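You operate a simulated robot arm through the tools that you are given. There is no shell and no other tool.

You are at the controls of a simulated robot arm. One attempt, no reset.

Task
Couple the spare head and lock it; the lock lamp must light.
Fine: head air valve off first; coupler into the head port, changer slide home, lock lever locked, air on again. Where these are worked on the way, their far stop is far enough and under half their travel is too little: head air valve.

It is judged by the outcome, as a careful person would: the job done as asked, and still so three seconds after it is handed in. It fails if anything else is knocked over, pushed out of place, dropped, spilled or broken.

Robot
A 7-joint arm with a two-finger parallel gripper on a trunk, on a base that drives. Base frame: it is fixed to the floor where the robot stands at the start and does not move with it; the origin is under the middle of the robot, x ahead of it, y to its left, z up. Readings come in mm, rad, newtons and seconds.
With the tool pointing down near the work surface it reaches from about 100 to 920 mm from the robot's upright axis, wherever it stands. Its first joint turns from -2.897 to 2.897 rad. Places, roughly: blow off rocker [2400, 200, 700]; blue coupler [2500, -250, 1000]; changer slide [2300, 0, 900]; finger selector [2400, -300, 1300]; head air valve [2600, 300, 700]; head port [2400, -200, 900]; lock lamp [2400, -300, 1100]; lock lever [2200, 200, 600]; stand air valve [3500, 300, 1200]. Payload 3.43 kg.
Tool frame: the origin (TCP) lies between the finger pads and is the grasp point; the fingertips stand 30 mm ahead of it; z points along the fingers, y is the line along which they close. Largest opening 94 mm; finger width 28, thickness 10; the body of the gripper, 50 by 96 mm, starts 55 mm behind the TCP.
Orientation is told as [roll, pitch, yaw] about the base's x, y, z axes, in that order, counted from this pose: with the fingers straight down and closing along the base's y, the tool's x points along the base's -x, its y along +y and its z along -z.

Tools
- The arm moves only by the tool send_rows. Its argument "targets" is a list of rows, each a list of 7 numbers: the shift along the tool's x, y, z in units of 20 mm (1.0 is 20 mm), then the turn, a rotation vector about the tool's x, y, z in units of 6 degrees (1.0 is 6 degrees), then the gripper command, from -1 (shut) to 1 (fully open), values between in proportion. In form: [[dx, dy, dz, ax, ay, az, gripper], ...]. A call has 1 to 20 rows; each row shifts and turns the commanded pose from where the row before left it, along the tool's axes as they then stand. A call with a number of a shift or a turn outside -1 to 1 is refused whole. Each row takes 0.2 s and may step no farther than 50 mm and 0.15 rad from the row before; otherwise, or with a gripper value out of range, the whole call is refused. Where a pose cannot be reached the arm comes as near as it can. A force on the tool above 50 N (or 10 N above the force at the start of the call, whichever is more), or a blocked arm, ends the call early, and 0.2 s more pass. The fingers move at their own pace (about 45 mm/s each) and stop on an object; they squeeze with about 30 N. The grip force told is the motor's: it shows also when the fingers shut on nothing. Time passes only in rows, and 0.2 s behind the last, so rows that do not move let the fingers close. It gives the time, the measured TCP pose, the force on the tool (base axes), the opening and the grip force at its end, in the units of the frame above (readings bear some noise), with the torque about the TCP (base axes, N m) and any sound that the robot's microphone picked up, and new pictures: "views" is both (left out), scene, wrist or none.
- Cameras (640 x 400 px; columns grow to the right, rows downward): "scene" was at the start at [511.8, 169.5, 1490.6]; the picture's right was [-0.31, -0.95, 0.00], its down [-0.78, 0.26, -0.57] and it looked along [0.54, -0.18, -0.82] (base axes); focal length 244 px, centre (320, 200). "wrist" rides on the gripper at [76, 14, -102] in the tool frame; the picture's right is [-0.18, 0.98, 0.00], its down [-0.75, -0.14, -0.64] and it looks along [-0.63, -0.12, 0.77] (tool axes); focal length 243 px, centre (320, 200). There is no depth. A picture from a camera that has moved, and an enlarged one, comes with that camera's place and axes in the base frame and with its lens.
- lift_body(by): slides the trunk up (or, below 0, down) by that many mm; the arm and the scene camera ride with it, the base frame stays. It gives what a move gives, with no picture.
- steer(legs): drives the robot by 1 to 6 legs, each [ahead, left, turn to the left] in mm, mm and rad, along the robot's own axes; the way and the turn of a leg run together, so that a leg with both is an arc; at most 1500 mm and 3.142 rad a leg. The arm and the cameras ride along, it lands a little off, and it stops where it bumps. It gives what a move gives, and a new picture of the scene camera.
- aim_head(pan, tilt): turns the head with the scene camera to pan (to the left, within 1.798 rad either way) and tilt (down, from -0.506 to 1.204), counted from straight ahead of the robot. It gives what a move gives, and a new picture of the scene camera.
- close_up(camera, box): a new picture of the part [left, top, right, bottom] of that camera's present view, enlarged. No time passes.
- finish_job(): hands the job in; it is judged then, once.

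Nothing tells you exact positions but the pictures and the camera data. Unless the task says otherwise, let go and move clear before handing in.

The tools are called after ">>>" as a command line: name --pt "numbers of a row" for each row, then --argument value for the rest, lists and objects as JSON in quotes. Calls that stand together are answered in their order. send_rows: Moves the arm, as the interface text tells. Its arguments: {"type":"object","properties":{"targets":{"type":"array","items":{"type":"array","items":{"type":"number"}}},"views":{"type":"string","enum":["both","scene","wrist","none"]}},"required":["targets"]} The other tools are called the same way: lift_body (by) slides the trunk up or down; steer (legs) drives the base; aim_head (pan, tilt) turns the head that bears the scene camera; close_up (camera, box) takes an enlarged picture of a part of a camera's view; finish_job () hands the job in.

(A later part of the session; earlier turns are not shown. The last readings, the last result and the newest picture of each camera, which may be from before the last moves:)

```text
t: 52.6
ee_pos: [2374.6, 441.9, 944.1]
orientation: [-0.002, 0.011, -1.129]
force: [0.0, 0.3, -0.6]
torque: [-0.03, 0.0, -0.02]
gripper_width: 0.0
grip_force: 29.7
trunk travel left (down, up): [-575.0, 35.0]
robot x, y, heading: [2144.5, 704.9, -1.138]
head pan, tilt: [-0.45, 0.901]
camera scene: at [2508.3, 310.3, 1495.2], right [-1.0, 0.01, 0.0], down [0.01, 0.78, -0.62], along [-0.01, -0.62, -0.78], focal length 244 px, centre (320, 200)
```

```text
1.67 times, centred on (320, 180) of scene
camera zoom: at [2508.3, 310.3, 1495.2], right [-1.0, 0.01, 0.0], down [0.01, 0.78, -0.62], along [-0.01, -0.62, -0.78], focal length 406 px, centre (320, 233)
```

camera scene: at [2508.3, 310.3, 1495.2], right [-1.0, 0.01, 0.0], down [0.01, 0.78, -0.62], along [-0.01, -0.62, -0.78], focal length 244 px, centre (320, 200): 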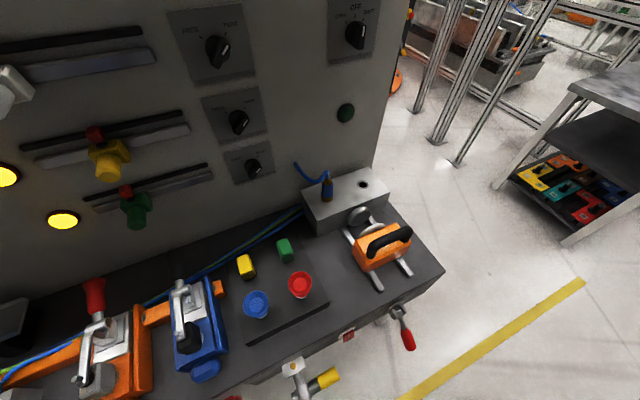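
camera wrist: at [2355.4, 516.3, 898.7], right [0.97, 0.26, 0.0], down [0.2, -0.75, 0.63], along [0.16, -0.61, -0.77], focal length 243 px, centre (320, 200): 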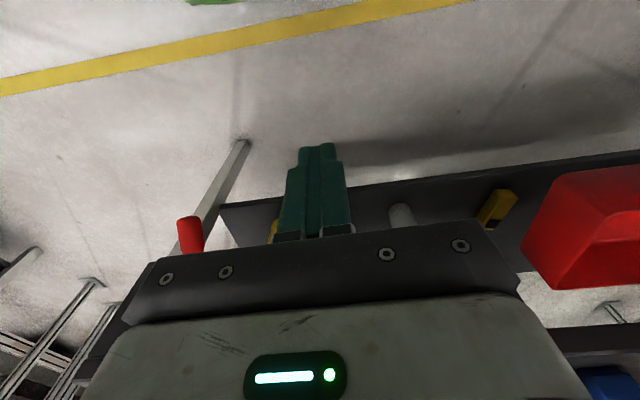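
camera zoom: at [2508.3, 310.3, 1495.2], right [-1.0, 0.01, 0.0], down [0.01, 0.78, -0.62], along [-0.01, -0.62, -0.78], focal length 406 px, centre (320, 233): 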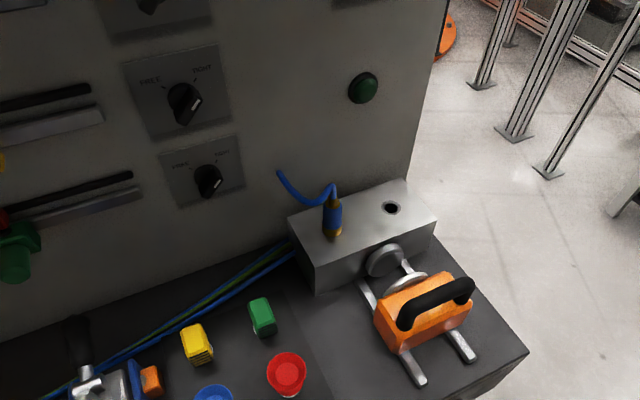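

>>> send_rows --pt "0 -0.9 -1 0 -1 0 1" --pt "0 -0.9 -1 0 -1 0 1" --pt "0 -0.9 -1 0 -1 0 1" --pt "0 -0.9 -1 0 -1 0 1" --pt "0 -0.9 -1 0 -1 0 1" --pt "0 -0.9 -1 0 -1 0 1" --pt "0 -0.9 0 0 0 0 1" --pt "0 -0.9 0 0 0 0 1" --pt "0 -0.9 0 0 0 0 1"

```text
t: 53.1
ee_pos: [2409.5, 397.7, 957.7]
orientation: [0.003, -0.261, -0.892]
force: [0.3, 0.5, -0.4]
torque: [0.01, 0.0, 0.0]
gripper_width: 34.2
grip_force: 0.1
out of reach, approached as far as the arm can: row 1, 2
trunk travel left (down, up): [-575.0, 35.0]
robot x, y, heading: [2143.8, 705.4, -1.139]
head pan, tilt: [-0.45, 0.901]
stopped in row 2: the arm was blocked; the commanded pose is now the measured one
camera scene: at [2508.1, 310.4, 1496.1], right [-1.0, 0.02, 0.0], down [0.01, 0.78, -0.62], along [-0.01, -0.62, -0.78], focal length 244 px, centre (320, 200)
camera wrist: at [2356.9, 486.0, 1038.5], right [0.88, 0.48, 0.05], down [0.24, -0.53, 0.81], along [0.41, -0.7, -0.58], focal length 243 px, centre (320, 200)
```

scene: 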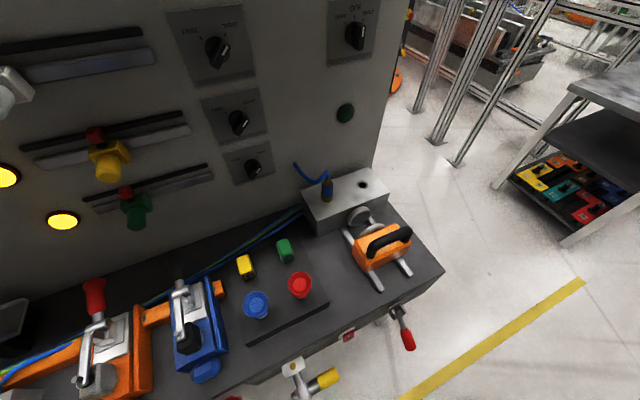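
wrist: 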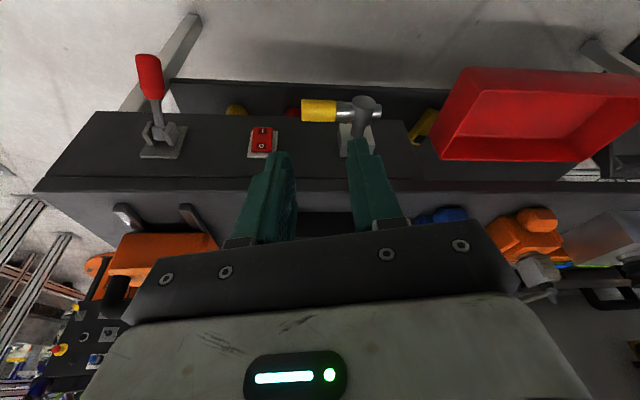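

The folded arm hit its inner limit; I'll extend forward first while restoring yaw and then tilting.

>>> send_rows --pt "-1 -0.3 0 0.196 0 0.735 1" --pt "-1 -0.3 0 0.196 0 0.735 1" --pt "-1 -0.3 0 0.196 0 0.735 1" --pt "-1 -0.6 -0.5 0 0 0 1" --pt "-1 -0.6 -0.5 0 0 0 1" --views "none"

```text
t: 53.5
ee_pos: [2433.2, 405.9, 965.5]
orientation: [-0.021, -0.315, -0.63]
force: [0.1, 0.5, 0.0]
torque: [-0.04, 0.02, 0.01]
gripper_width: 74.0
grip_force: 0.0
trunk travel left (down, up): [-575.0, 35.0]
robot x, y, heading: [2145.1, 709.1, -1.138]
head pan, tilt: [-0.45, 0.901]
stopped in row 2: the arm was blocked; the commanded pose is now the measured one
```

The arm seems hung up at a joint limit; I'll look at it with the head camera before moving further.

>>> aim_head --pan -0.9 --tilt 1.2

```text
t: 54.4
ee_pos: [2432.4, 405.8, 964.9]
orientation: [-0.019, -0.315, -0.63]
force: [0.2, -0.2, -0.1]
torque: [-0.04, 0.0, 0.0]
gripper_width: 94.2
grip_force: 0.1
trunk travel left (down, up): [-575.0, 35.0]
robot x, y, heading: [2150.1, 707.5, -1.137]
head pan, tilt: [-0.901, 1.201]
camera scene: at [2484.3, 335.8, 1475.4], right [-0.89, 0.45, 0.0], down [0.42, 0.83, -0.36], along [-0.16, -0.32, -0.93], focal length 244 px, centre (320, 200)
```

scene: 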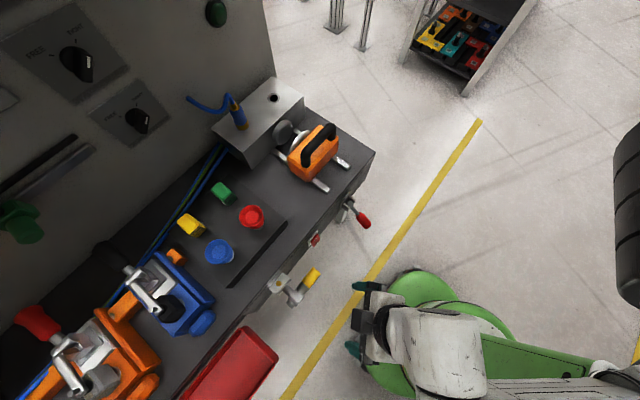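

>>> send_rows --pt "-0.834 -0.48 0.272 0 0 0 1" --pt "-0.834 -0.48 0.272 0 0 0 1" --pt "-0.834 -0.48 0.272 0 0 0 1" --pt "-0.834 -0.48 0.272 0 0 0 1" --views "none"

```text
t: 55.0
ee_pos: [2454.4, 407.1, 967.9]
orientation: [-0.04, -0.336, -0.372]
force: [1.0, -0.5, -0.5]
torque: [-0.03, -0.03, -0.03]
gripper_width: 93.9
grip_force: 0.0
trunk travel left (down, up): [-575.0, 35.0]
robot x, y, heading: [2145.4, 706.5, -1.135]
head pan, tilt: [-0.901, 1.201]
stopped in row 2: the arm was blocked; the commanded pose is now the measured one
```

>>> aim_head --pan -1.5 --tilt 0.8

```text
t: 56.0
ee_pos: [2455.0, 407.7, 967.2]
orientation: [-0.042, -0.337, -0.374]
force: [0.0, 0.2, -0.4]
torque: [0.05, 0.0, 0.03]
gripper_width: 93.8
grip_force: 0.1
trunk travel left (down, up): [-575.0, 35.0]
robot x, y, heading: [2144.0, 712.3, -1.135]
head pan, tilt: [-1.499, 0.799]
camera scene: at [2439.0, 346.7, 1503.0], right [-0.49, 0.87, 0.0], down [0.63, 0.35, -0.7], along [-0.61, -0.34, -0.72], focal length 244 px, centre (320, 200)
```

scene: 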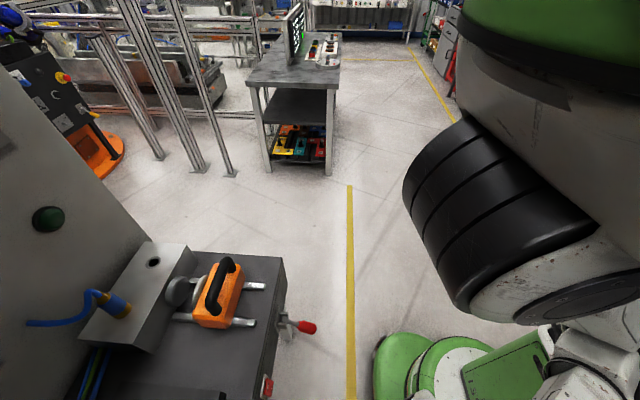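

The arm hangs from the trunk's shoulder and I folded it too tightly. I'll test small moves to find how it frees up.

>>> send_rows --pt "0 0 0.2 0 0 0 1" --views "none"

```text
t: 56.4
ee_pos: [2456.0, 411.5, 963.0]
orientation: [-0.034, -0.331, -0.373]
force: [0.0, 0.2, -0.2]
torque: [0.03, 0.0, 0.02]
gripper_width: 93.9
grip_force: 0.1
trunk travel left (down, up): [-575.0, 35.0]
robot x, y, heading: [2144.2, 704.4, -1.133]
head pan, tilt: [-1.499, 0.799]
```

>>> send_rows --pt "0.325 0 0.946 0 0 0 1" --pt "0.325 0 0.946 0 0 0 1" --pt "0.325 0 0.946 0 0 0 1" --pt "0.325 0 0.946 0 0 0 1" --views "none"

```text
t: 57.4
ee_pos: [2454.7, 404.4, 883.8]
orientation: [-0.038, -0.336, -0.374]
force: [0.5, -0.9, -0.8]
torque: [0.01, -0.02, 0.0]
gripper_width: 94.0
grip_force: 0.1
trunk travel left (down, up): [-575.0, 35.0]
robot x, y, heading: [2145.0, 707.0, -1.132]
head pan, tilt: [-1.499, 0.799]
```

>>> send_rows --pt "0 0 0 0.298 0 0.854 1" --pt "0 0 0 0.298 0 0.854 1" --pt "0 0 0 0.298 0 0.854 1" --pt "0 0 0 0.298 0 0.854 1" --views "none"

```text
t: 58.4
ee_pos: [2461.8, 395.8, 884.7]
orientation: [-0.049, -0.375, -0.728]
force: [0.1, -0.3, 0.3]
torque: [0.0, -0.02, -0.02]
gripper_width: 94.0
grip_force: 0.0
trunk travel left (down, up): [-575.0, 35.0]
robot x, y, heading: [2145.2, 706.8, -1.136]
head pan, tilt: [-1.499, 0.799]
```

>>> send_rows --pt "0 0 0 0.3 0 0.854 1" --pt "0 0 0 0.3 0 0.854 1" --pt "0 0 0 0.3 0 0.854 1" --pt "0 0 0 0.3 0 0.854 1" --views "none"

```text
t: 59.4
ee_pos: [2459.0, 393.7, 886.3]
orientation: [-0.033, -0.385, -1.139]
force: [0.0, 0.5, -0.7]
torque: [0.02, -0.02, 0.01]
gripper_width: 93.9
grip_force: 0.1
trunk travel left (down, up): [-575.0, 35.0]
robot x, y, heading: [2143.3, 707.6, -1.138]
head pan, tilt: [-1.499, 0.799]
```

Yaw is restored. Now I extend forward over the bench edge with the mild tilt kept.

>>> send_rows --pt "-0.927 0 0.3755 0 0 0 1" --pt "-0.927 0 0.3755 0 0 0 1" --pt "-0.927 0 0.3755 0 0 0 1" --pt "-0.927 0 0.3755 0 0 0 1" --pt "-0.927 -0.5 0.3755 0 0 0 1" --pt "-0.927 -0.5 0.3755 0 0 0 1" --views "none"

>>> aim_head --pan -0.6 --tilt 0.95

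```text
t: 60.8
ee_pos: [2489.5, 288.3, 881.4]
orientation: [-0.029, -0.358, -1.133]
force: [0.1, -1.3, 1.2]
torque: [-0.01, 0.02, 0.02]
gripper_width: 94.0
grip_force: 0.1
trunk travel left (down, up): [-575.0, 35.0]
robot x, y, heading: [2144.7, 706.8, -1.135]
head pan, tilt: [-1.499, 0.799]
```

```text
t: 62.0
ee_pos: [2487.4, 288.5, 881.3]
orientation: [-0.028, -0.361, -1.132]
force: [0.0, 0.3, 0.3]
torque: [0.0, 0.0, -0.02]
gripper_width: 94.3
grip_force: 0.1
trunk travel left (down, up): [-575.0, 35.0]
robot x, y, heading: [2143.5, 705.3, -1.135]
head pan, tilt: [-0.6, 0.949]
camera scene: at [2497.5, 314.1, 1491.6], right [-0.99, 0.17, 0.0], down [0.13, 0.8, -0.58], along [-0.1, -0.57, -0.81], focal length 244 px, centre (320, 200)
```

scene: 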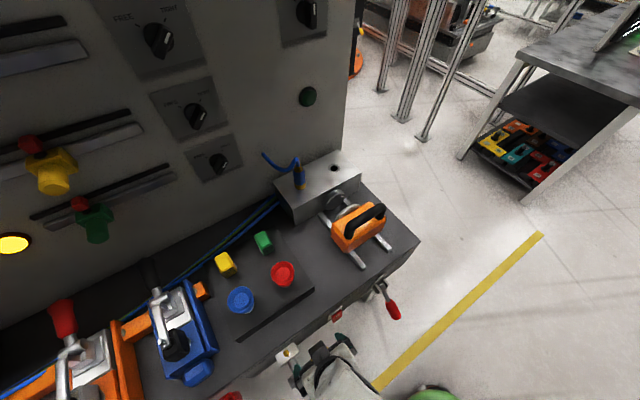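

>>> send_rows --pt "-0.82 -1 -0.76 0 0 0 1" --pt "-0.82 -1 -0.76 0 0 0 1" --pt "-0.82 -1 -0.76 0 0 0 1" --pt "-0.82 -1 -0.76 0 0 0 1" --pt "-0.82 -1 -0.76 0 0 0 1" --pt "-0.82 -1 -0.76 0 0 0 1" --views "wrist"

```text
t: 63.4
ee_pos: [2406.4, 183.8, 1003.9]
orientation: [-0.029, -0.36, -1.132]
force: [-0.4, -0.1, 0.5]
torque: [0.02, 0.01, 0.02]
gripper_width: 94.1
grip_force: 0.1
trunk travel left (down, up): [-575.0, 35.0]
robot x, y, heading: [2144.5, 709.4, -1.14]
head pan, tilt: [-0.6, 0.949]
camera wrist: at [2374.8, 289.7, 1073.6], right [0.97, 0.25, 0.04], down [0.09, -0.48, 0.87], along [0.24, -0.84, -0.49], focal length 243 px, centre (320, 200)
```

wrist: 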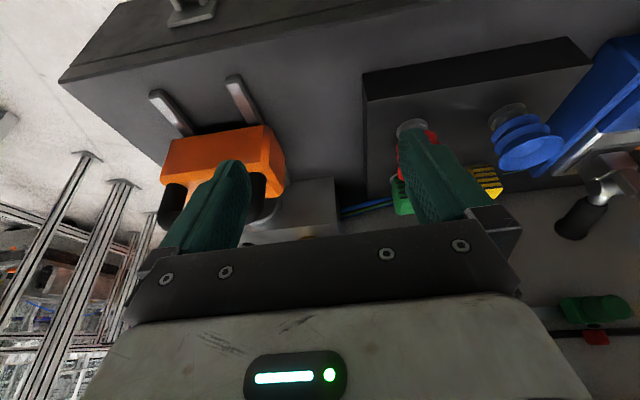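

>>> send_rows --pt "-0.958 -1 -0.503 -0.092 -0.85 0 1" --pt "-0.958 -1 -0.503 -0.092 -0.85 0 1" --pt "-0.958 -1 -0.503 -0.092 -0.85 0 1" --pt "-0.809 -0.3 0.5875 0 0 0 1" --pt "-0.809 -0.3 0.5875 0 0 0 1" --pt "-0.809 -0.3 0.5875 0 0 0 1" --pt "-0.809 -0.3 0.5875 0 0 0 1"

```text
t: 65.0
ee_pos: [2385.0, 25.9, 1048.6]
orientation: [-0.004, -0.627, -1.127]
force: [0.0, 0.5, 0.1]
torque: [-0.02, 0.04, 0.01]
gripper_width: 94.0
grip_force: 0.1
out of reach, approached as far as the arm can: row 2, 3
trunk travel left (down, up): [-575.0, 35.0]
robot x, y, heading: [2140.0, 709.0, -1.138]
head pan, tilt: [-0.6, 0.949]
camera scene: at [2497.6, 313.9, 1491.6], right [-0.99, 0.16, 0.0], down [0.13, 0.8, -0.58], along [-0.1, -0.57, -0.81], focal length 244 px, centre (320, 200)
camera wrist: at [2344.6, 143.2, 1086.5], right [0.95, 0.28, 0.1], down [-0.03, -0.27, 0.96], along [0.3, -0.92, -0.25], focal length 243 px, centre (320, 200)
```

scene: 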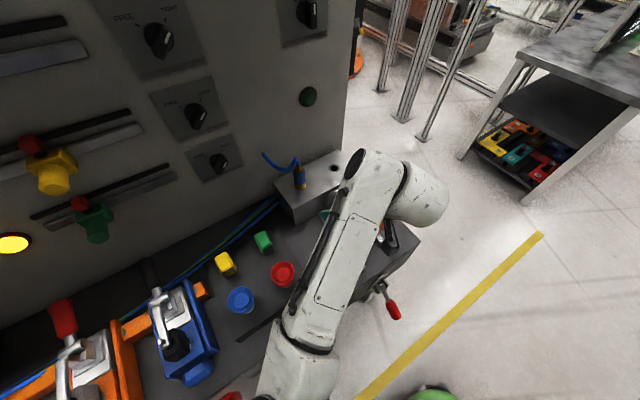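
wrist: 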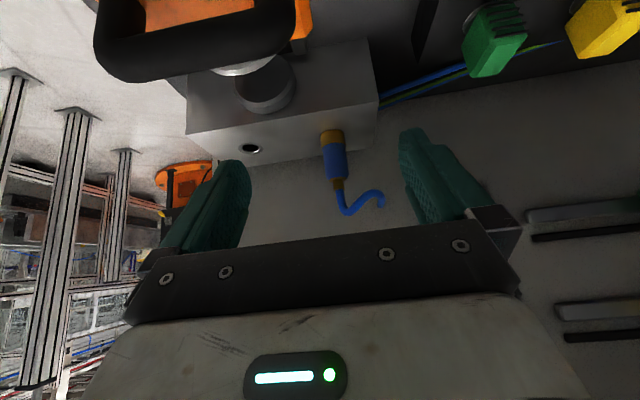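

The wrist view confirms the coupler at (2480,-170), body centre z≈939, and the port to its right. I move level forward to the pre-grasp point.

>>> send_rows --pt "-0.733 0.02 0.532 0 0 0 1" --pt "-0.733 0.02 0.532 0 0 0 1" --pt "-0.733 0.02 0.532 0 0 0 1" --pt "-0.733 0.02 0.532 0 0 0 1" --pt "-0.733 0.02 0.532 0 0 0 1" --pt "-0.733 0.02 0.532 0 0 0 1" --pt "-0.733 0.02 0.532 0 0 0 1" --pt "-0.733 0.02 0.532 0 0 0 1"

```text
t: 66.8
ee_pos: [2449.7, -103.1, 1046.1]
orientation: [-0.004, -0.625, -1.128]
force: [-0.5, 0.2, -0.4]
torque: [0.0, 0.01, 0.0]
gripper_width: 94.0
grip_force: 0.0
trunk travel left (down, up): [-575.0, 35.0]
robot x, y, heading: [2145.8, 705.0, -1.134]
head pan, tilt: [-0.6, 0.949]
camera scene: at [2497.6, 313.9, 1491.5], right [-0.99, 0.16, 0.0], down [0.13, 0.8, -0.58], along [-0.1, -0.57, -0.81], focal length 244 px, centre (320, 200)
camera wrist: at [2410.1, 13.7, 1086.4], right [0.95, 0.28, 0.1], down [-0.02, -0.27, 0.96], along [0.3, -0.92, -0.25], focal length 243 px, centre (320, 200)
```

scene: 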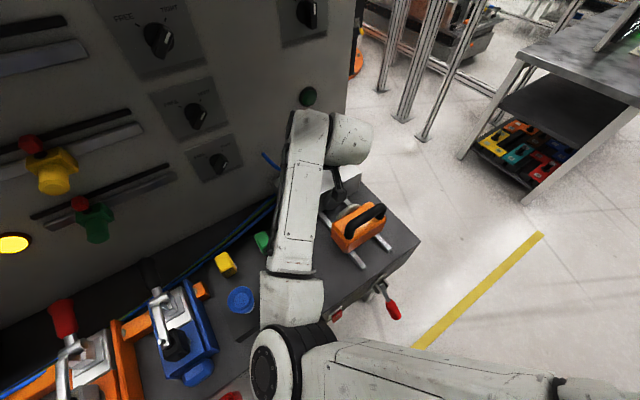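
wrist: 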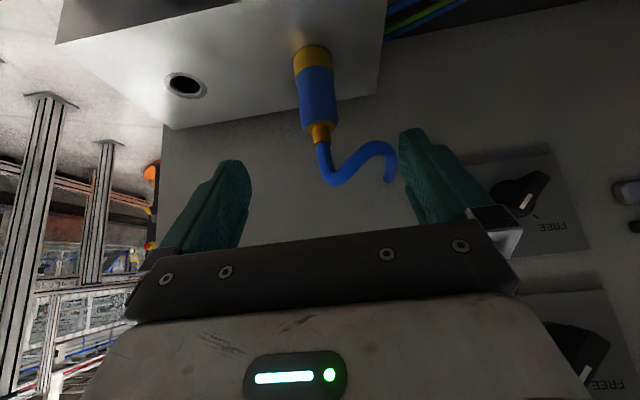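

Aligned with the coupler. I approach along the tool axis to straddle it.

>>> send_rows --pt "-0.02 -0.03 1 0 0 0 1" --pt "-0.02 0 1 0 0 0 1" --pt "-0.02 0 1 0 0 0 1" --pt "-0.02 0 1 0 0 0 1" --pt "-0.02 0 1 0 0 0 1" --pt "0 0 1 0 0 0 1"

```text
t: 68.2
ee_pos: [2479.9, -168.9, 951.5]
orientation: [-0.004, -0.628, -1.128]
force: [0.9, 1.0, 0.1]
torque: [0.01, 0.0, 0.02]
gripper_width: 94.0
grip_force: 0.0
trunk travel left (down, up): [-575.0, 35.0]
robot x, y, heading: [2146.4, 706.9, -1.138]
head pan, tilt: [-0.6, 0.949]
camera scene: at [2497.7, 313.9, 1491.6], right [-0.99, 0.16, 0.0], down [0.13, 0.8, -0.58], along [-0.1, -0.57, -0.81], focal length 244 px, centre (320, 200)
camera wrist: at [2440.2, -51.2, 990.8], right [0.95, 0.28, 0.1], down [-0.02, -0.27, 0.96], along [0.3, -0.92, -0.25], focal length 243 px, centre (320, 200)
```

scene: 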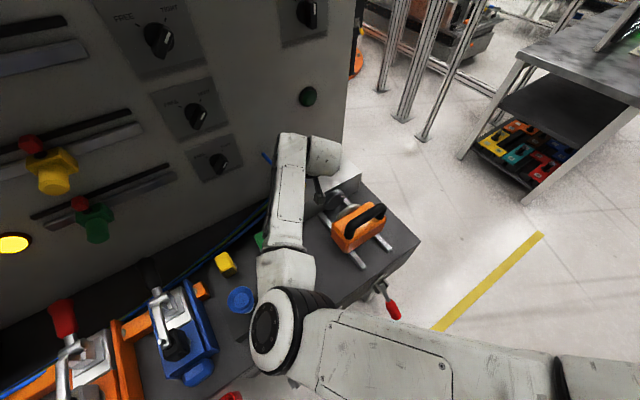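
wrist: 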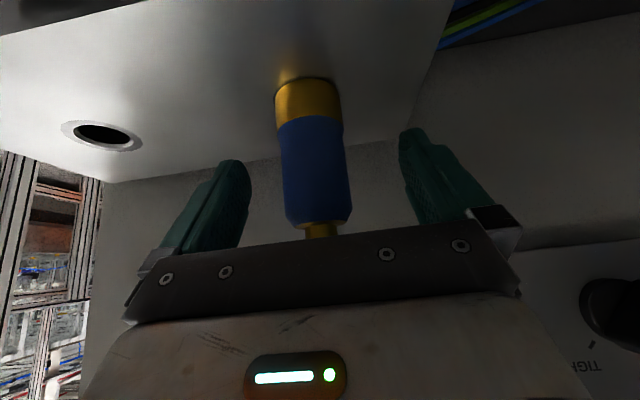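

The coupler sits centred between the fingers. I close on it.

>>> send_rows --pt "0 0 0 0 0 0 -1" --pt "0 0 0 0 0 0 -1" --pt "0 0 0 0 0 0 -1" --pt "0 0 0 0 0 0 -1" --pt "0 0 0 0 0 0 -1" --views "wrist"

```text
t: 69.4
ee_pos: [2479.6, -169.1, 952.9]
orientation: [-0.003, -0.627, -1.127]
force: [-0.9, -0.5, 1.7]
torque: [-0.01, -0.01, 0.01]
gripper_width: 36.4
grip_force: 29.3
trunk travel left (down, up): [-575.0, 35.0]
robot x, y, heading: [2145.8, 706.9, -1.138]
head pan, tilt: [-0.6, 0.949]
camera wrist: at [2440.2, -51.1, 991.1], right [0.95, 0.28, 0.1], down [-0.02, -0.27, 0.96], along [0.3, -0.92, -0.25], focal length 243 px, centre (320, 200)
```

wrist: 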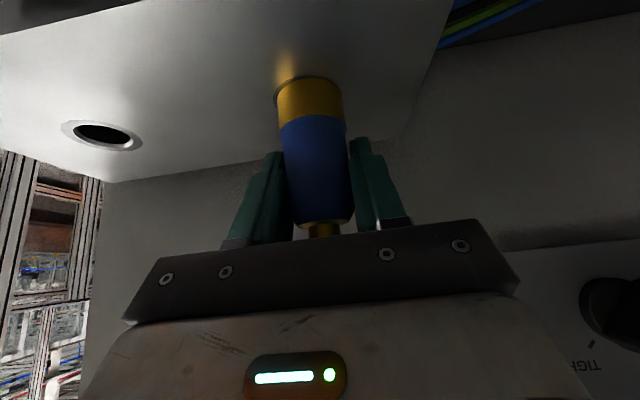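

Gripped (36 mm). I lift it straight up.

>>> send_rows --pt "-0.294 0 -0.405 0 0 0 -1" --pt "-0.294 0 -0.405 0 0 0 -1" --pt "-0.441 0 -0.607 0 0 0 -1" --pt "-0.5875 0 -0.809 0 0 0 -1"

```text
t: 70.4
ee_pos: [2480.1, -168.1, 1006.6]
orientation: [-0.003, -0.626, -1.128]
force: [0.3, -0.1, -2.0]
torque: [0.01, 0.02, -0.01]
gripper_width: 36.7
grip_force: 30.2
trunk travel left (down, up): [-575.0, 35.0]
robot x, y, heading: [2146.1, 709.0, -1.139]
head pan, tilt: [-0.6, 0.949]
camera scene: at [2497.7, 313.8, 1491.5], right [-0.99, 0.16, 0.0], down [0.13, 0.8, -0.58], along [-0.1, -0.57, -0.81], focal length 244 px, centre (320, 200)
camera wrist: at [2439.9, -51.3, 1045.9], right [0.95, 0.28, 0.11], down [-0.03, -0.27, 0.96], along [0.3, -0.92, -0.25], focal length 243 px, centre (320, 200)
```

scene: 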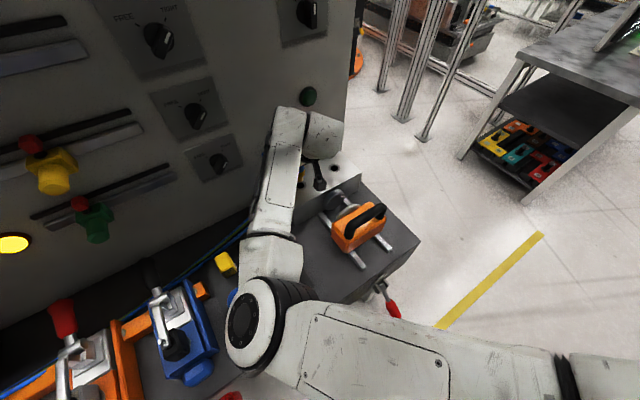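
wrist: 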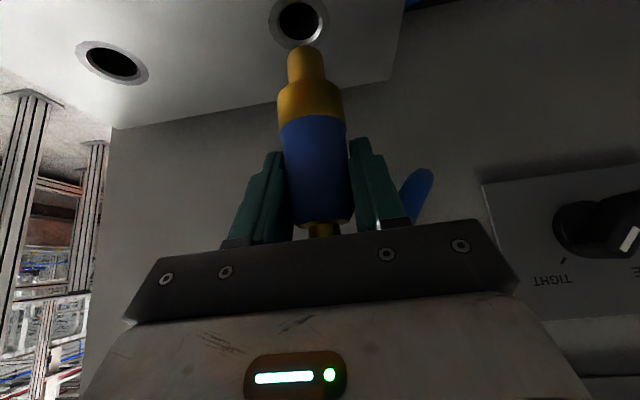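

The plug is out of its parking hole. I raise a little more and shift 130 mm right to above the head port.

>>> send_rows --pt "-0.5875 0 -0.809 0 0 0 -1" --pt "0.01 -0.8 -0.007 0 0 0 -1" --pt "0.01 -0.9 -0.007 0 0 0 -1" --pt "0.01 -0.9 -0.007 0 0 0 -1" --pt "0.01 -1 -0.007 0 0 0 -1" --pt "0.01 -1 -0.007 0 0 0 -1" --pt "0.01 -1 -0.007 0 0 0 -1" --pt "0.005 -0.9 -0.005 0 0 0 -1"

```text
t: 72.2
ee_pos: [2362.7, -224.6, 1027.4]
orientation: [-0.004, -0.627, -1.126]
force: [1.1, 0.3, -2.7]
torque: [0.04, -0.02, -0.03]
gripper_width: 36.4
grip_force: 30.1
trunk travel left (down, up): [-575.0, 35.0]
robot x, y, heading: [2144.9, 706.7, -1.137]
head pan, tilt: [-0.6, 0.949]
camera scene: at [2497.8, 313.9, 1491.5], right [-0.99, 0.16, 0.0], down [0.13, 0.8, -0.58], along [-0.1, -0.57, -0.81], focal length 244 px, centre (320, 200)
camera wrist: at [2322.1, -107.3, 1065.7], right [0.95, 0.29, 0.1], down [-0.02, -0.27, 0.96], along [0.3, -0.92, -0.25], focal length 243 px, centre (320, 200)
```

scene: 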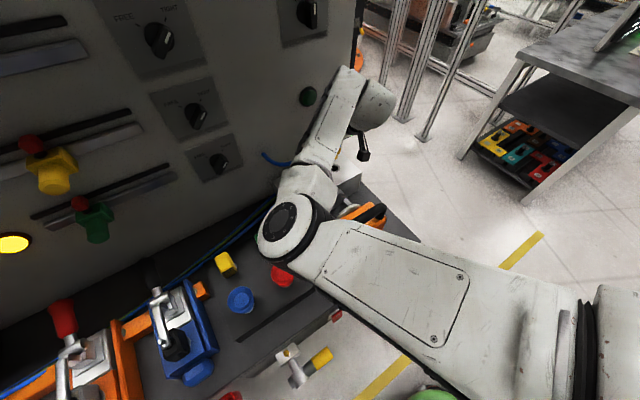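
wrist: 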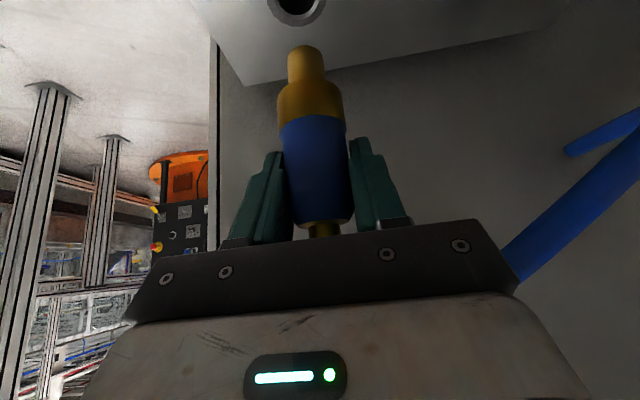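

>>> close_up --camera "wrist" --box '[220, 0, 380, 100]'

```text
4.00 times, centred on (300, 50) of wrist
camera zoom: at [2322.1, -107.3, 1065.7], right [0.95, 0.29, 0.1], down [-0.02, -0.27, 0.96], along [0.3, -0.92, -0.25], focal length 970 px, centre (400, 800)
```

zoom: 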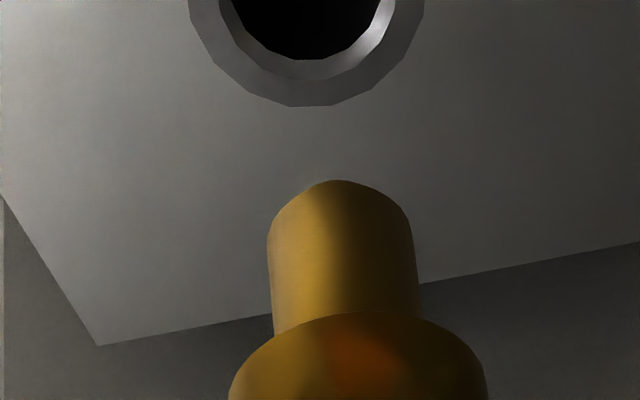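

The port is centred under the plug laterally. I lower 35 mm and check again before inserting.

>>> send_rows --pt "0.5875 0 0.809 0 0 0 -1" --pt "0.44 0 0.607 0 0 0 -1" --views "wrist"

>>> close_up --camera "wrist" --box '[220, 0, 380, 100]'

```text
t: 72.8
ee_pos: [2362.9, -223.7, 989.9]
orientation: [-0.003, -0.626, -1.129]
force: [0.7, 0.1, -1.9]
torque: [0.03, -0.01, -0.03]
gripper_width: 36.3
grip_force: 29.5
trunk travel left (down, up): [-575.0, 35.0]
robot x, y, heading: [2147.1, 706.2, -1.138]
head pan, tilt: [-0.6, 0.949]
camera wrist: at [2321.7, -107.3, 1029.5], right [0.95, 0.28, 0.1], down [-0.02, -0.27, 0.96], along [0.3, -0.92, -0.25], focal length 243 px, centre (320, 200)
```

wrist: 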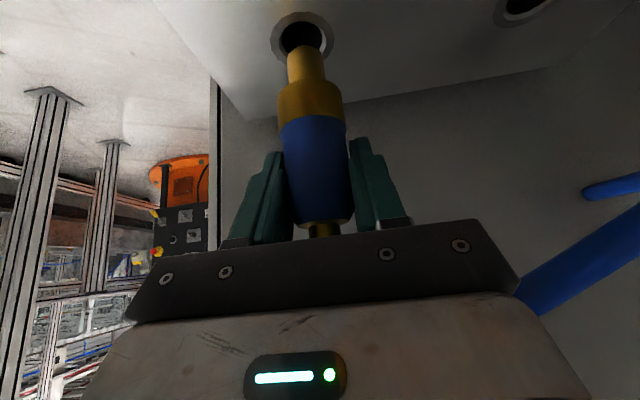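

```text
4.00 times, centred on (300, 50) of wrist
camera zoom: at [2321.7, -107.3, 1029.5], right [0.95, 0.28, 0.1], down [-0.02, -0.27, 0.96], along [0.3, -0.92, -0.25], focal length 970 px, centre (400, 800)
```

zoom: 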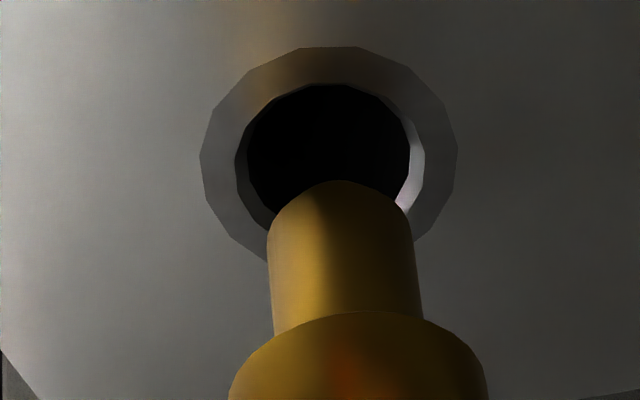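

The hole appears ~4 mm nearer to me than the plug axis. I correct by that and lower slightly, then re-check.

>>> send_rows --pt "0.28 0 0.044 0 0 0 -1" --pt "0 0 0 0 0 0 -1" --views "none"

>>> close_up --camera "wrist" --box '[220, 0, 380, 100]'

```text
t: 73.4
ee_pos: [2360.4, -220.4, 986.1]
orientation: [-0.003, -0.627, -1.128]
force: [0.3, 0.5, -2.0]
torque: [-0.01, -0.01, 0.02]
gripper_width: 36.6
grip_force: 29.7
trunk travel left (down, up): [-575.0, 35.0]
robot x, y, heading: [2144.7, 706.2, -1.137]
head pan, tilt: [-0.6, 0.949]
```

```text
4.00 times, centred on (300, 50) of wrist
camera zoom: at [2320.5, -103.3, 1026.2], right [0.95, 0.29, 0.1], down [-0.02, -0.27, 0.96], along [0.3, -0.92, -0.25], focal length 970 px, centre (400, 800)
```

zoom: 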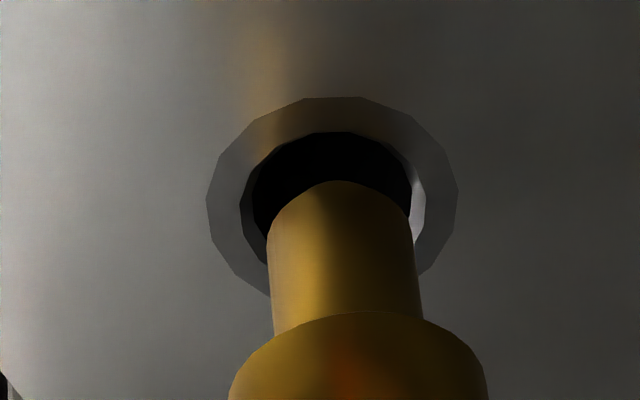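

>>> send_rows --pt "0.088 -0.035 0.121 0 0 0 -1" --pt "0 0 0 0 0 0 -1" --views "none"

>>> close_up --camera "wrist" --box '[220, 0, 380, 100]'

```text
t: 74.0
ee_pos: [2359.3, -220.6, 984.2]
orientation: [-0.002, -0.627, -1.128]
force: [-0.7, -0.5, -2.3]
torque: [0.0, -0.01, 0.0]
gripper_width: 36.4
grip_force: 30.1
trunk travel left (down, up): [-575.0, 35.0]
robot x, y, heading: [2146.7, 710.1, -1.139]
head pan, tilt: [-0.6, 0.949]
```

```text
4.00 times, centred on (300, 50) of wrist
camera zoom: at [2319.7, -103.7, 1023.4], right [0.95, 0.28, 0.1], down [-0.02, -0.27, 0.96], along [0.3, -0.92, -0.25], focal length 970 px, centre (400, 800)
```

zoom: 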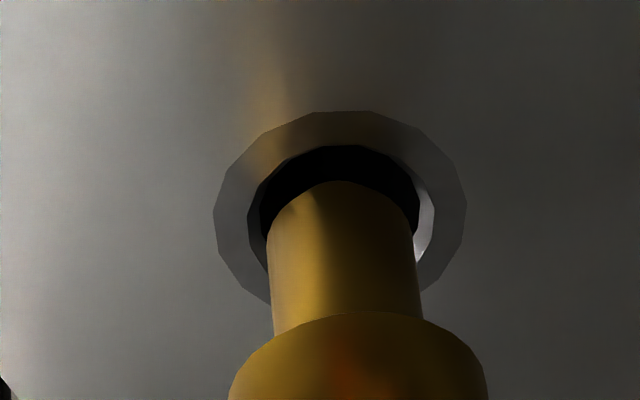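

Now column-aligned and within about a millimetre front-to-back. I lower slowly into the port, watching force.

>>> send_rows --pt "0.1175 0 0.1618 0 0 0 -1" --pt "0.1175 0 0.1618 0 0 0 -1" --pt "0.1175 0 0.1618 0 0 0 -1" --pt "0 0 0 0 0 0 -1" --views "none"

>>> close_up --camera "wrist" --box '[220, 0, 380, 100]'

```text
t: 75.0
ee_pos: [2360.9, -220.2, 973.8]
orientation: [-0.003, -0.626, -1.127]
force: [2.5, -4.2, -0.4]
torque: [-0.3, -0.1, -0.04]
gripper_width: 36.4
grip_force: 30.1
trunk travel left (down, up): [-575.0, 35.0]
robot x, y, heading: [2147.4, 706.5, -1.139]
head pan, tilt: [-0.6, 0.949]
```

```text
4.00 times, centred on (300, 50) of wrist
camera zoom: at [2320.5, -103.4, 1012.2], right [0.95, 0.29, 0.11], down [-0.03, -0.27, 0.96], along [0.3, -0.92, -0.25], focal length 970 px, centre (400, 800)
```

zoom: 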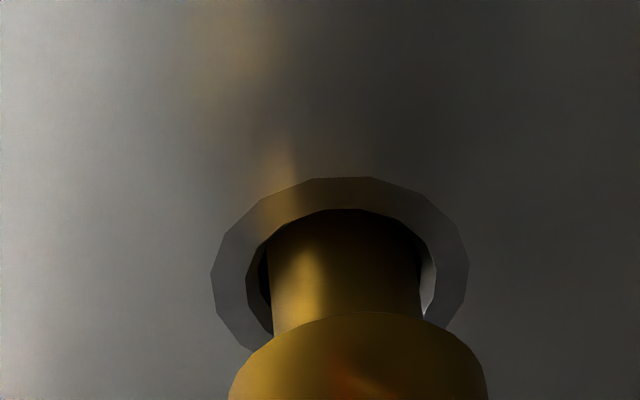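

The plug is in the hole with a slight push from the front wall; I nudge back 1 mm and continue down.

>>> send_rows --pt "-0.045 0 0.033 0 0 0 -1" --pt "0.1175 0 0.1618 0 0 0 -1" --pt "0.1175 0 0.1618 0 0 0 -1" --views "none"

>>> close_up --camera "wrist" --box '[220, 0, 380, 100]'

```text
t: 75.8
ee_pos: [2359.5, -220.4, 965.2]
orientation: [-0.003, -0.623, -1.128]
force: [0.0, -0.5, -2.4]
torque: [0.02, 0.0, 0.0]
gripper_width: 36.4
grip_force: 29.8
trunk travel left (down, up): [-575.0, 35.0]
robot x, y, heading: [2141.8, 710.1, -1.139]
head pan, tilt: [-0.6, 0.949]
```

```text
4.00 times, centred on (300, 50) of wrist
camera zoom: at [2320.5, -104.1, 1004.1], right [0.95, 0.28, 0.11], down [-0.03, -0.27, 0.96], along [0.3, -0.92, -0.25], focal length 970 px, centre (400, 800)
```

zoom: 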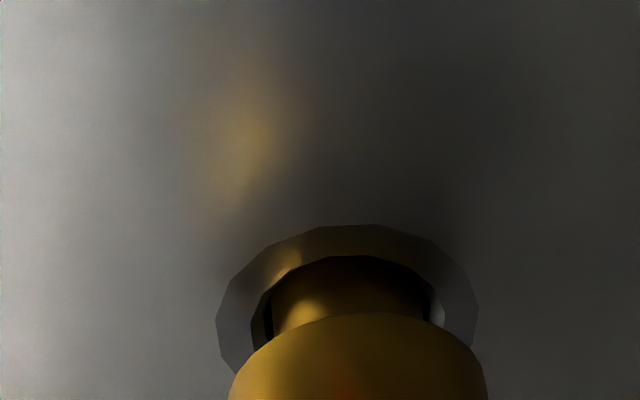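

Force is free again and the plug is well in. I lower the remaining ~13 mm until the shoulder seats.

>>> send_rows --pt "0.1175 0 0.1618 0 0 0 -1" --pt "0.1175 0 0.1618 0 0 0 -1" --pt "0.1 0 0.14 0 0 0 -1" --views "none"

>>> close_up --camera "wrist" --box '[220, 0, 380, 100]'

```text
t: 76.6
ee_pos: [2359.4, -221.3, 952.8]
orientation: [-0.005, -0.624, -1.127]
force: [0.3, -0.5, -7.0]
torque: [-0.08, -0.01, -0.01]
gripper_width: 36.3
grip_force: 29.7
trunk travel left (down, up): [-575.0, 35.0]
robot x, y, heading: [2143.7, 707.1, -1.137]
head pan, tilt: [-0.6, 0.949]
```

```text
4.00 times, centred on (300, 50) of wrist
camera zoom: at [2319.6, -103.9, 992.0], right [0.95, 0.28, 0.1], down [-0.02, -0.27, 0.96], along [0.3, -0.92, -0.25], focal length 970 px, centre (400, 800)
```

zoom: 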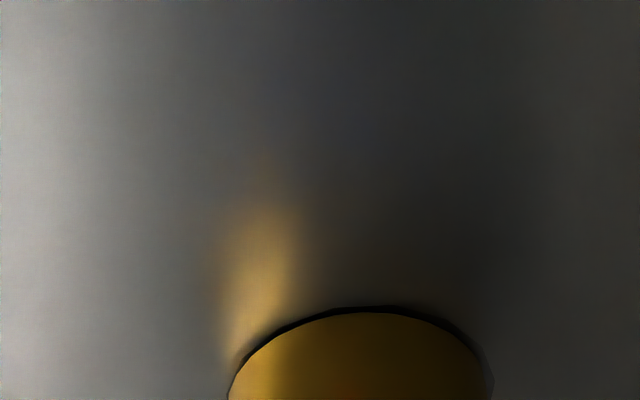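

Same height as when parked. I press a little further to make sure it's fully seated.

>>> send_rows --pt "0.059 0 0.081 0 0 0 -1" --pt "0.059 0 0.081 0 0 0 -1" --pt "0.059 0 0.081 0 0 0 -1" --views "wrist"

```text
t: 77.4
ee_pos: [2359.7, -222.2, 951.5]
orientation: [-0.006, -0.632, -1.127]
force: [-2.0, 5.3, 23.6]
torque: [0.3, 0.03, -0.01]
gripper_width: 36.6
grip_force: 30.0
trunk travel left (down, up): [-575.0, 35.0]
robot x, y, heading: [2146.9, 705.8, -1.136]
head pan, tilt: [-0.6, 0.949]
camera wrist: at [2320.1, -104.7, 989.9], right [0.95, 0.28, 0.1], down [-0.03, -0.27, 0.96], along [0.3, -0.92, -0.25], focal length 243 px, centre (320, 200)
```

wrist: 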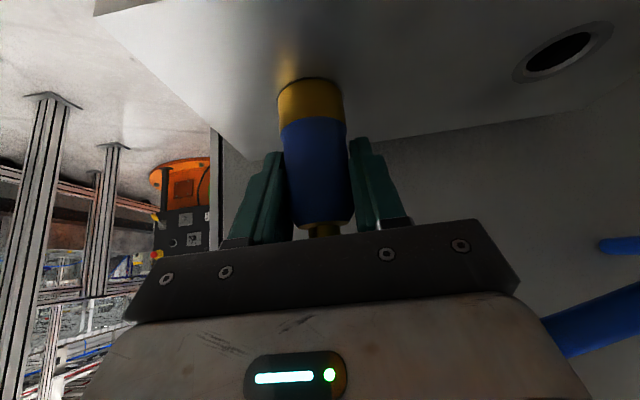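

Firm resistance: it is seated. I release with a moderate opening and back out along the tool axis.

>>> send_rows --pt "0 0 0 0 0 0 0.4" --pt "0 0 0 0 0 0 0.4" --pt "0 0 0 0 0 0 0.4" --pt "0 0 0 0 0 0 0.4" --views "wrist"

```text
t: 78.4
ee_pos: [2360.1, -221.0, 947.8]
orientation: [-0.003, -0.627, -1.128]
force: [-1.1, -0.3, 0.2]
torque: [-0.05, 0.02, 0.0]
gripper_width: 65.8
grip_force: 0.0
trunk travel left (down, up): [-575.0, 35.0]
robot x, y, heading: [2143.4, 708.0, -1.134]
head pan, tilt: [-0.6, 0.949]
camera wrist: at [2320.3, -104.5, 987.0], right [0.95, 0.28, 0.1], down [-0.02, -0.27, 0.96], along [0.3, -0.92, -0.25], focal length 243 px, centre (320, 200)
```

wrist: 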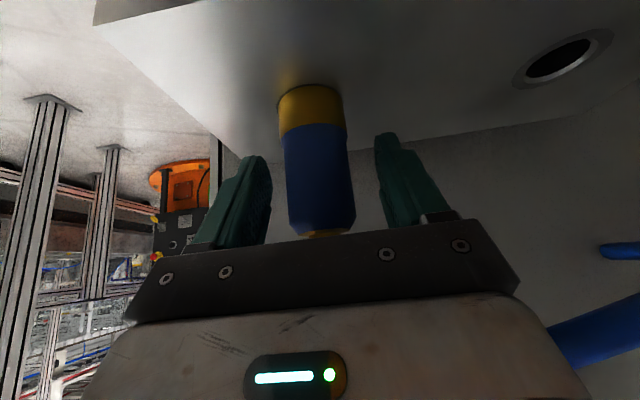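

>>> send_rows --pt "0 0 -0.5 0 0 0 0.4" --pt "0 0 -1 0 0 0 0.4" --pt "0 0 -1 0 0 0 0.4" --pt "0 0 -1 0 0 0 0.4" --pt "0 0 -1 0 0 0 0.4" --pt "0 0 -1 0 0 0 0.4" --pt "0 0 -0.5 0 0 0 0.4"

```text
t: 80.0
ee_pos: [2331.2, -157.4, 1045.9]
orientation: [-0.003, -0.627, -1.127]
force: [0.1, 0.0, 0.0]
torque: [-0.04, 0.01, -0.01]
gripper_width: 65.8
grip_force: 0.1
trunk travel left (down, up): [-575.0, 35.0]
robot x, y, heading: [2148.9, 705.6, -1.138]
head pan, tilt: [-0.6, 0.949]
camera scene: at [2497.6, 313.9, 1491.5], right [-0.99, 0.16, 0.0], down [0.13, 0.8, -0.58], along [-0.1, -0.57, -0.81], focal length 244 px, centre (320, 200)
camera wrist: at [2290.4, -40.3, 1085.0], right [0.95, 0.29, 0.1], down [-0.02, -0.27, 0.96], along [0.3, -0.92, -0.25], focal length 243 px, centre (320, 200)
```

scene: 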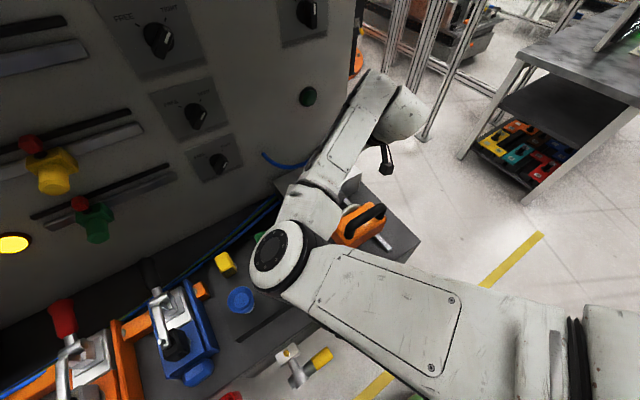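
wrist: 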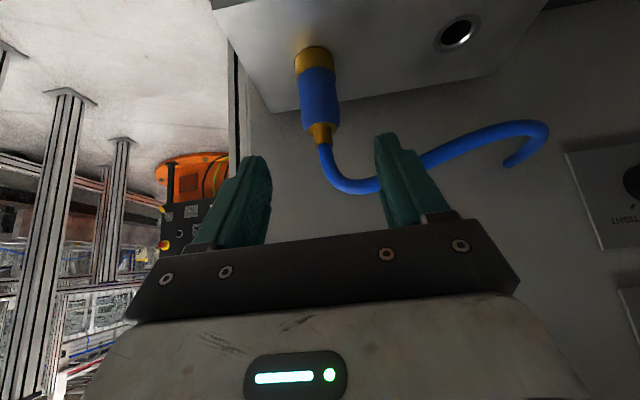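

The coupler stands in the head port with its hose intact. Next I retreat above the slide handle, closing the fingers, to get in front of the orange slide.

>>> send_rows --pt "0.809 0.27 -0.5875 0 0 0 -1" --pt "0.809 0.27 -0.5875 0 0 0 -1" --pt "0.809 0.27 -0.5875 0 0 0 -1" --pt "0.809 0.27 -0.5875 0 0 0 -1" --pt "0.809 0.27 -0.5875 0 0 0 -1" --pt "0.809 0.27 -0.5875 0 0 0 -1" --pt "0.809 0.27 -0.5875 0 0 0 -1" --pt "0.809 0.27 -0.5875 0 0 0 -1" --pt "0.809 0.27 -0.5875 0 0 0 -1" --pt "0.809 0.27 -0.5875 0 0 0 -1" --pt "0.809 0.27 -0.5875 0 0 0 -1"

```text
t: 82.4
ee_pos: [2288.9, 68.2, 1047.0]
orientation: [-0.004, -0.625, -1.128]
force: [0.2, -0.1, 0.3]
torque: [0.03, 0.0, -0.02]
gripper_width: 0.3
grip_force: 30.1
trunk travel left (down, up): [-575.0, 35.0]
robot x, y, heading: [2149.4, 705.8, -1.139]
head pan, tilt: [-0.6, 0.949]
camera scene: at [2497.6, 313.9, 1491.6], right [-0.99, 0.16, 0.0], down [0.13, 0.8, -0.58], along [-0.1, -0.57, -0.81], focal length 244 px, centre (320, 200)
camera wrist: at [2249.1, 184.4, 1085.7], right [0.95, 0.28, 0.11], down [-0.03, -0.27, 0.96], along [0.3, -0.92, -0.25], focal length 243 px, centre (320, 200)
```

scene: 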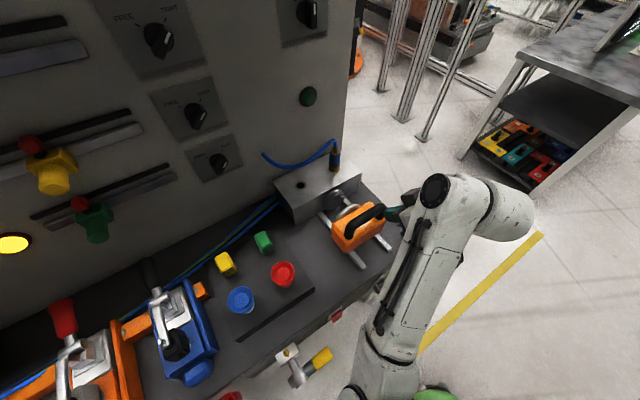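
wrist: 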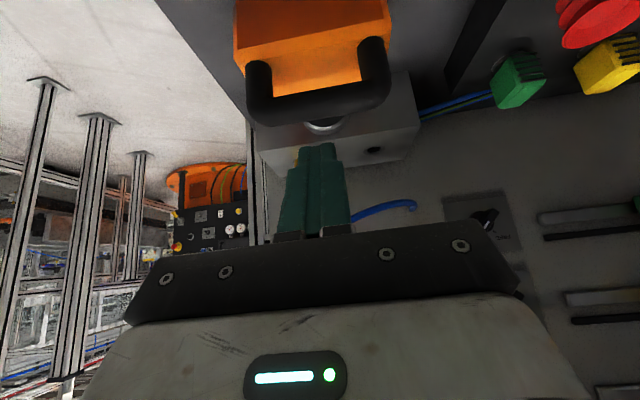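

>>> send_rows --pt "0.648 0 0.765 0 0 0 -1" --pt "0.648 0 0.765 0 0 0 -1" --pt "0.648 0 0.765 0 0 0 -1" --pt "0.648 0 0.765 0 0 0 -1" --pt "0.648 0 0.765 0 0 0 -1" --pt "0.648 0 0.765 0 0 0 -1" --pt "0.648 0 0.765 0 0 0 -1" --pt "0.648 0 0.765 0 0 0 -1"

```text
t: 84.2
ee_pos: [2284.0, 78.6, 885.4]
orientation: [-0.005, -0.625, -1.127]
force: [0.3, 0.7, 1.0]
torque: [-0.01, 0.02, -0.01]
gripper_width: 0.1
grip_force: 30.2
trunk travel left (down, up): [-575.0, 35.0]
robot x, y, heading: [2144.2, 707.4, -1.136]
head pan, tilt: [-0.6, 0.949]
camera scene: at [2497.6, 314.0, 1491.6], right [-0.99, 0.16, 0.0], down [0.13, 0.8, -0.58], along [-0.1, -0.57, -0.81], focal length 244 px, centre (320, 200)
camera wrist: at [2243.7, 196.1, 924.8], right [0.95, 0.28, 0.11], down [-0.03, -0.27, 0.96], along [0.3, -0.92, -0.25], focal length 243 px, centre (320, 200)
```

scene: 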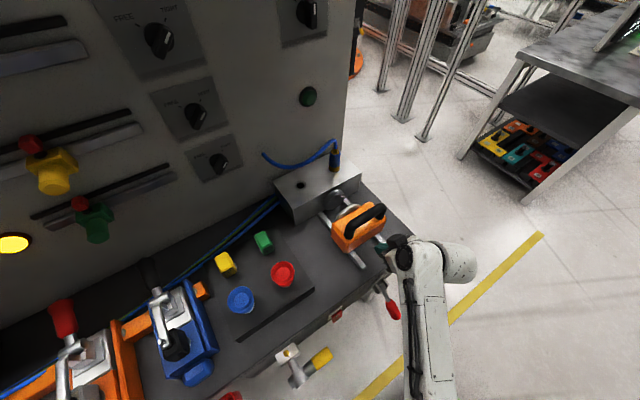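
wrist: 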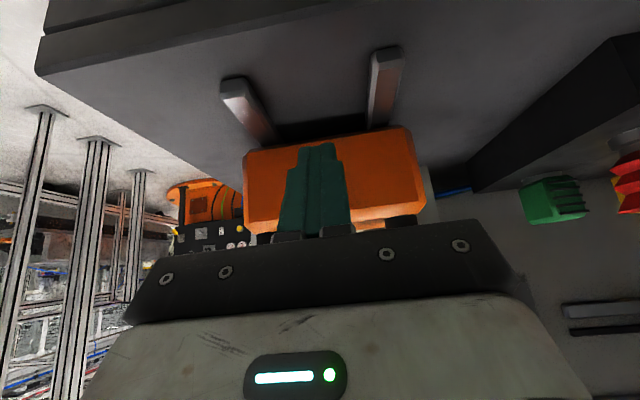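

The closed fingertips are centred in front of the orange slide's face. I push it toward the head.

>>> send_rows --pt "-0.405 0 0.294 0 0 0 -1" --pt "-0.405 0 0.294 0 0 0 -1" --pt "-0.405 0 0.294 0 0 0 -1" --pt "-0.405 0 0.294 0 0 0 -1" --pt "-0.405 0 0.294 0 0 0 -1" --pt "-0.405 0 0.294 0 0 0 -1"

```text
t: 85.6
ee_pos: [2308.8, 25.2, 883.9]
orientation: [-0.004, -0.627, -1.128]
force: [-0.8, 0.4, -0.6]
torque: [-0.03, -0.02, 0.01]
gripper_width: 0.3
grip_force: 30.2
trunk travel left (down, up): [-575.0, 35.0]
robot x, y, heading: [2144.4, 710.9, -1.137]
head pan, tilt: [-0.6, 0.949]
camera scene: at [2497.5, 314.0, 1491.6], right [-0.99, 0.16, 0.0], down [0.13, 0.8, -0.58], along [-0.1, -0.57, -0.81], focal length 244 px, centre (320, 200)
camera wrist: at [2269.7, 141.5, 923.8], right [0.95, 0.28, 0.1], down [-0.03, -0.27, 0.96], along [0.3, -0.92, -0.25], focal length 243 px, centre (320, 200)
```

scene: 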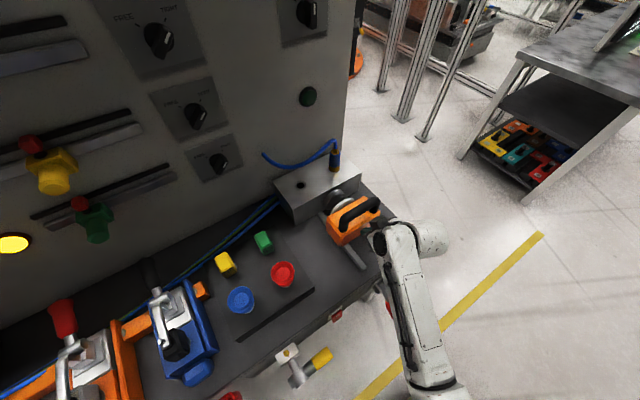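
wrist: 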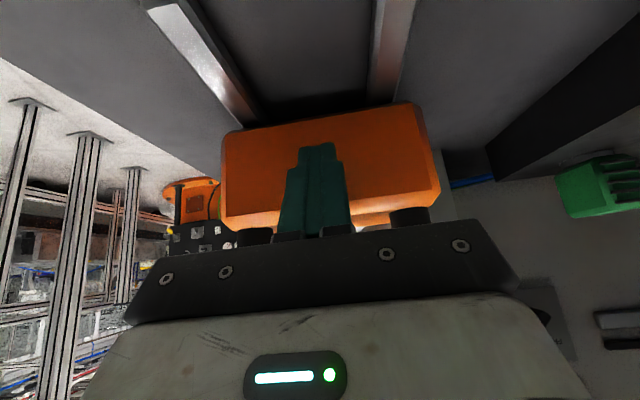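

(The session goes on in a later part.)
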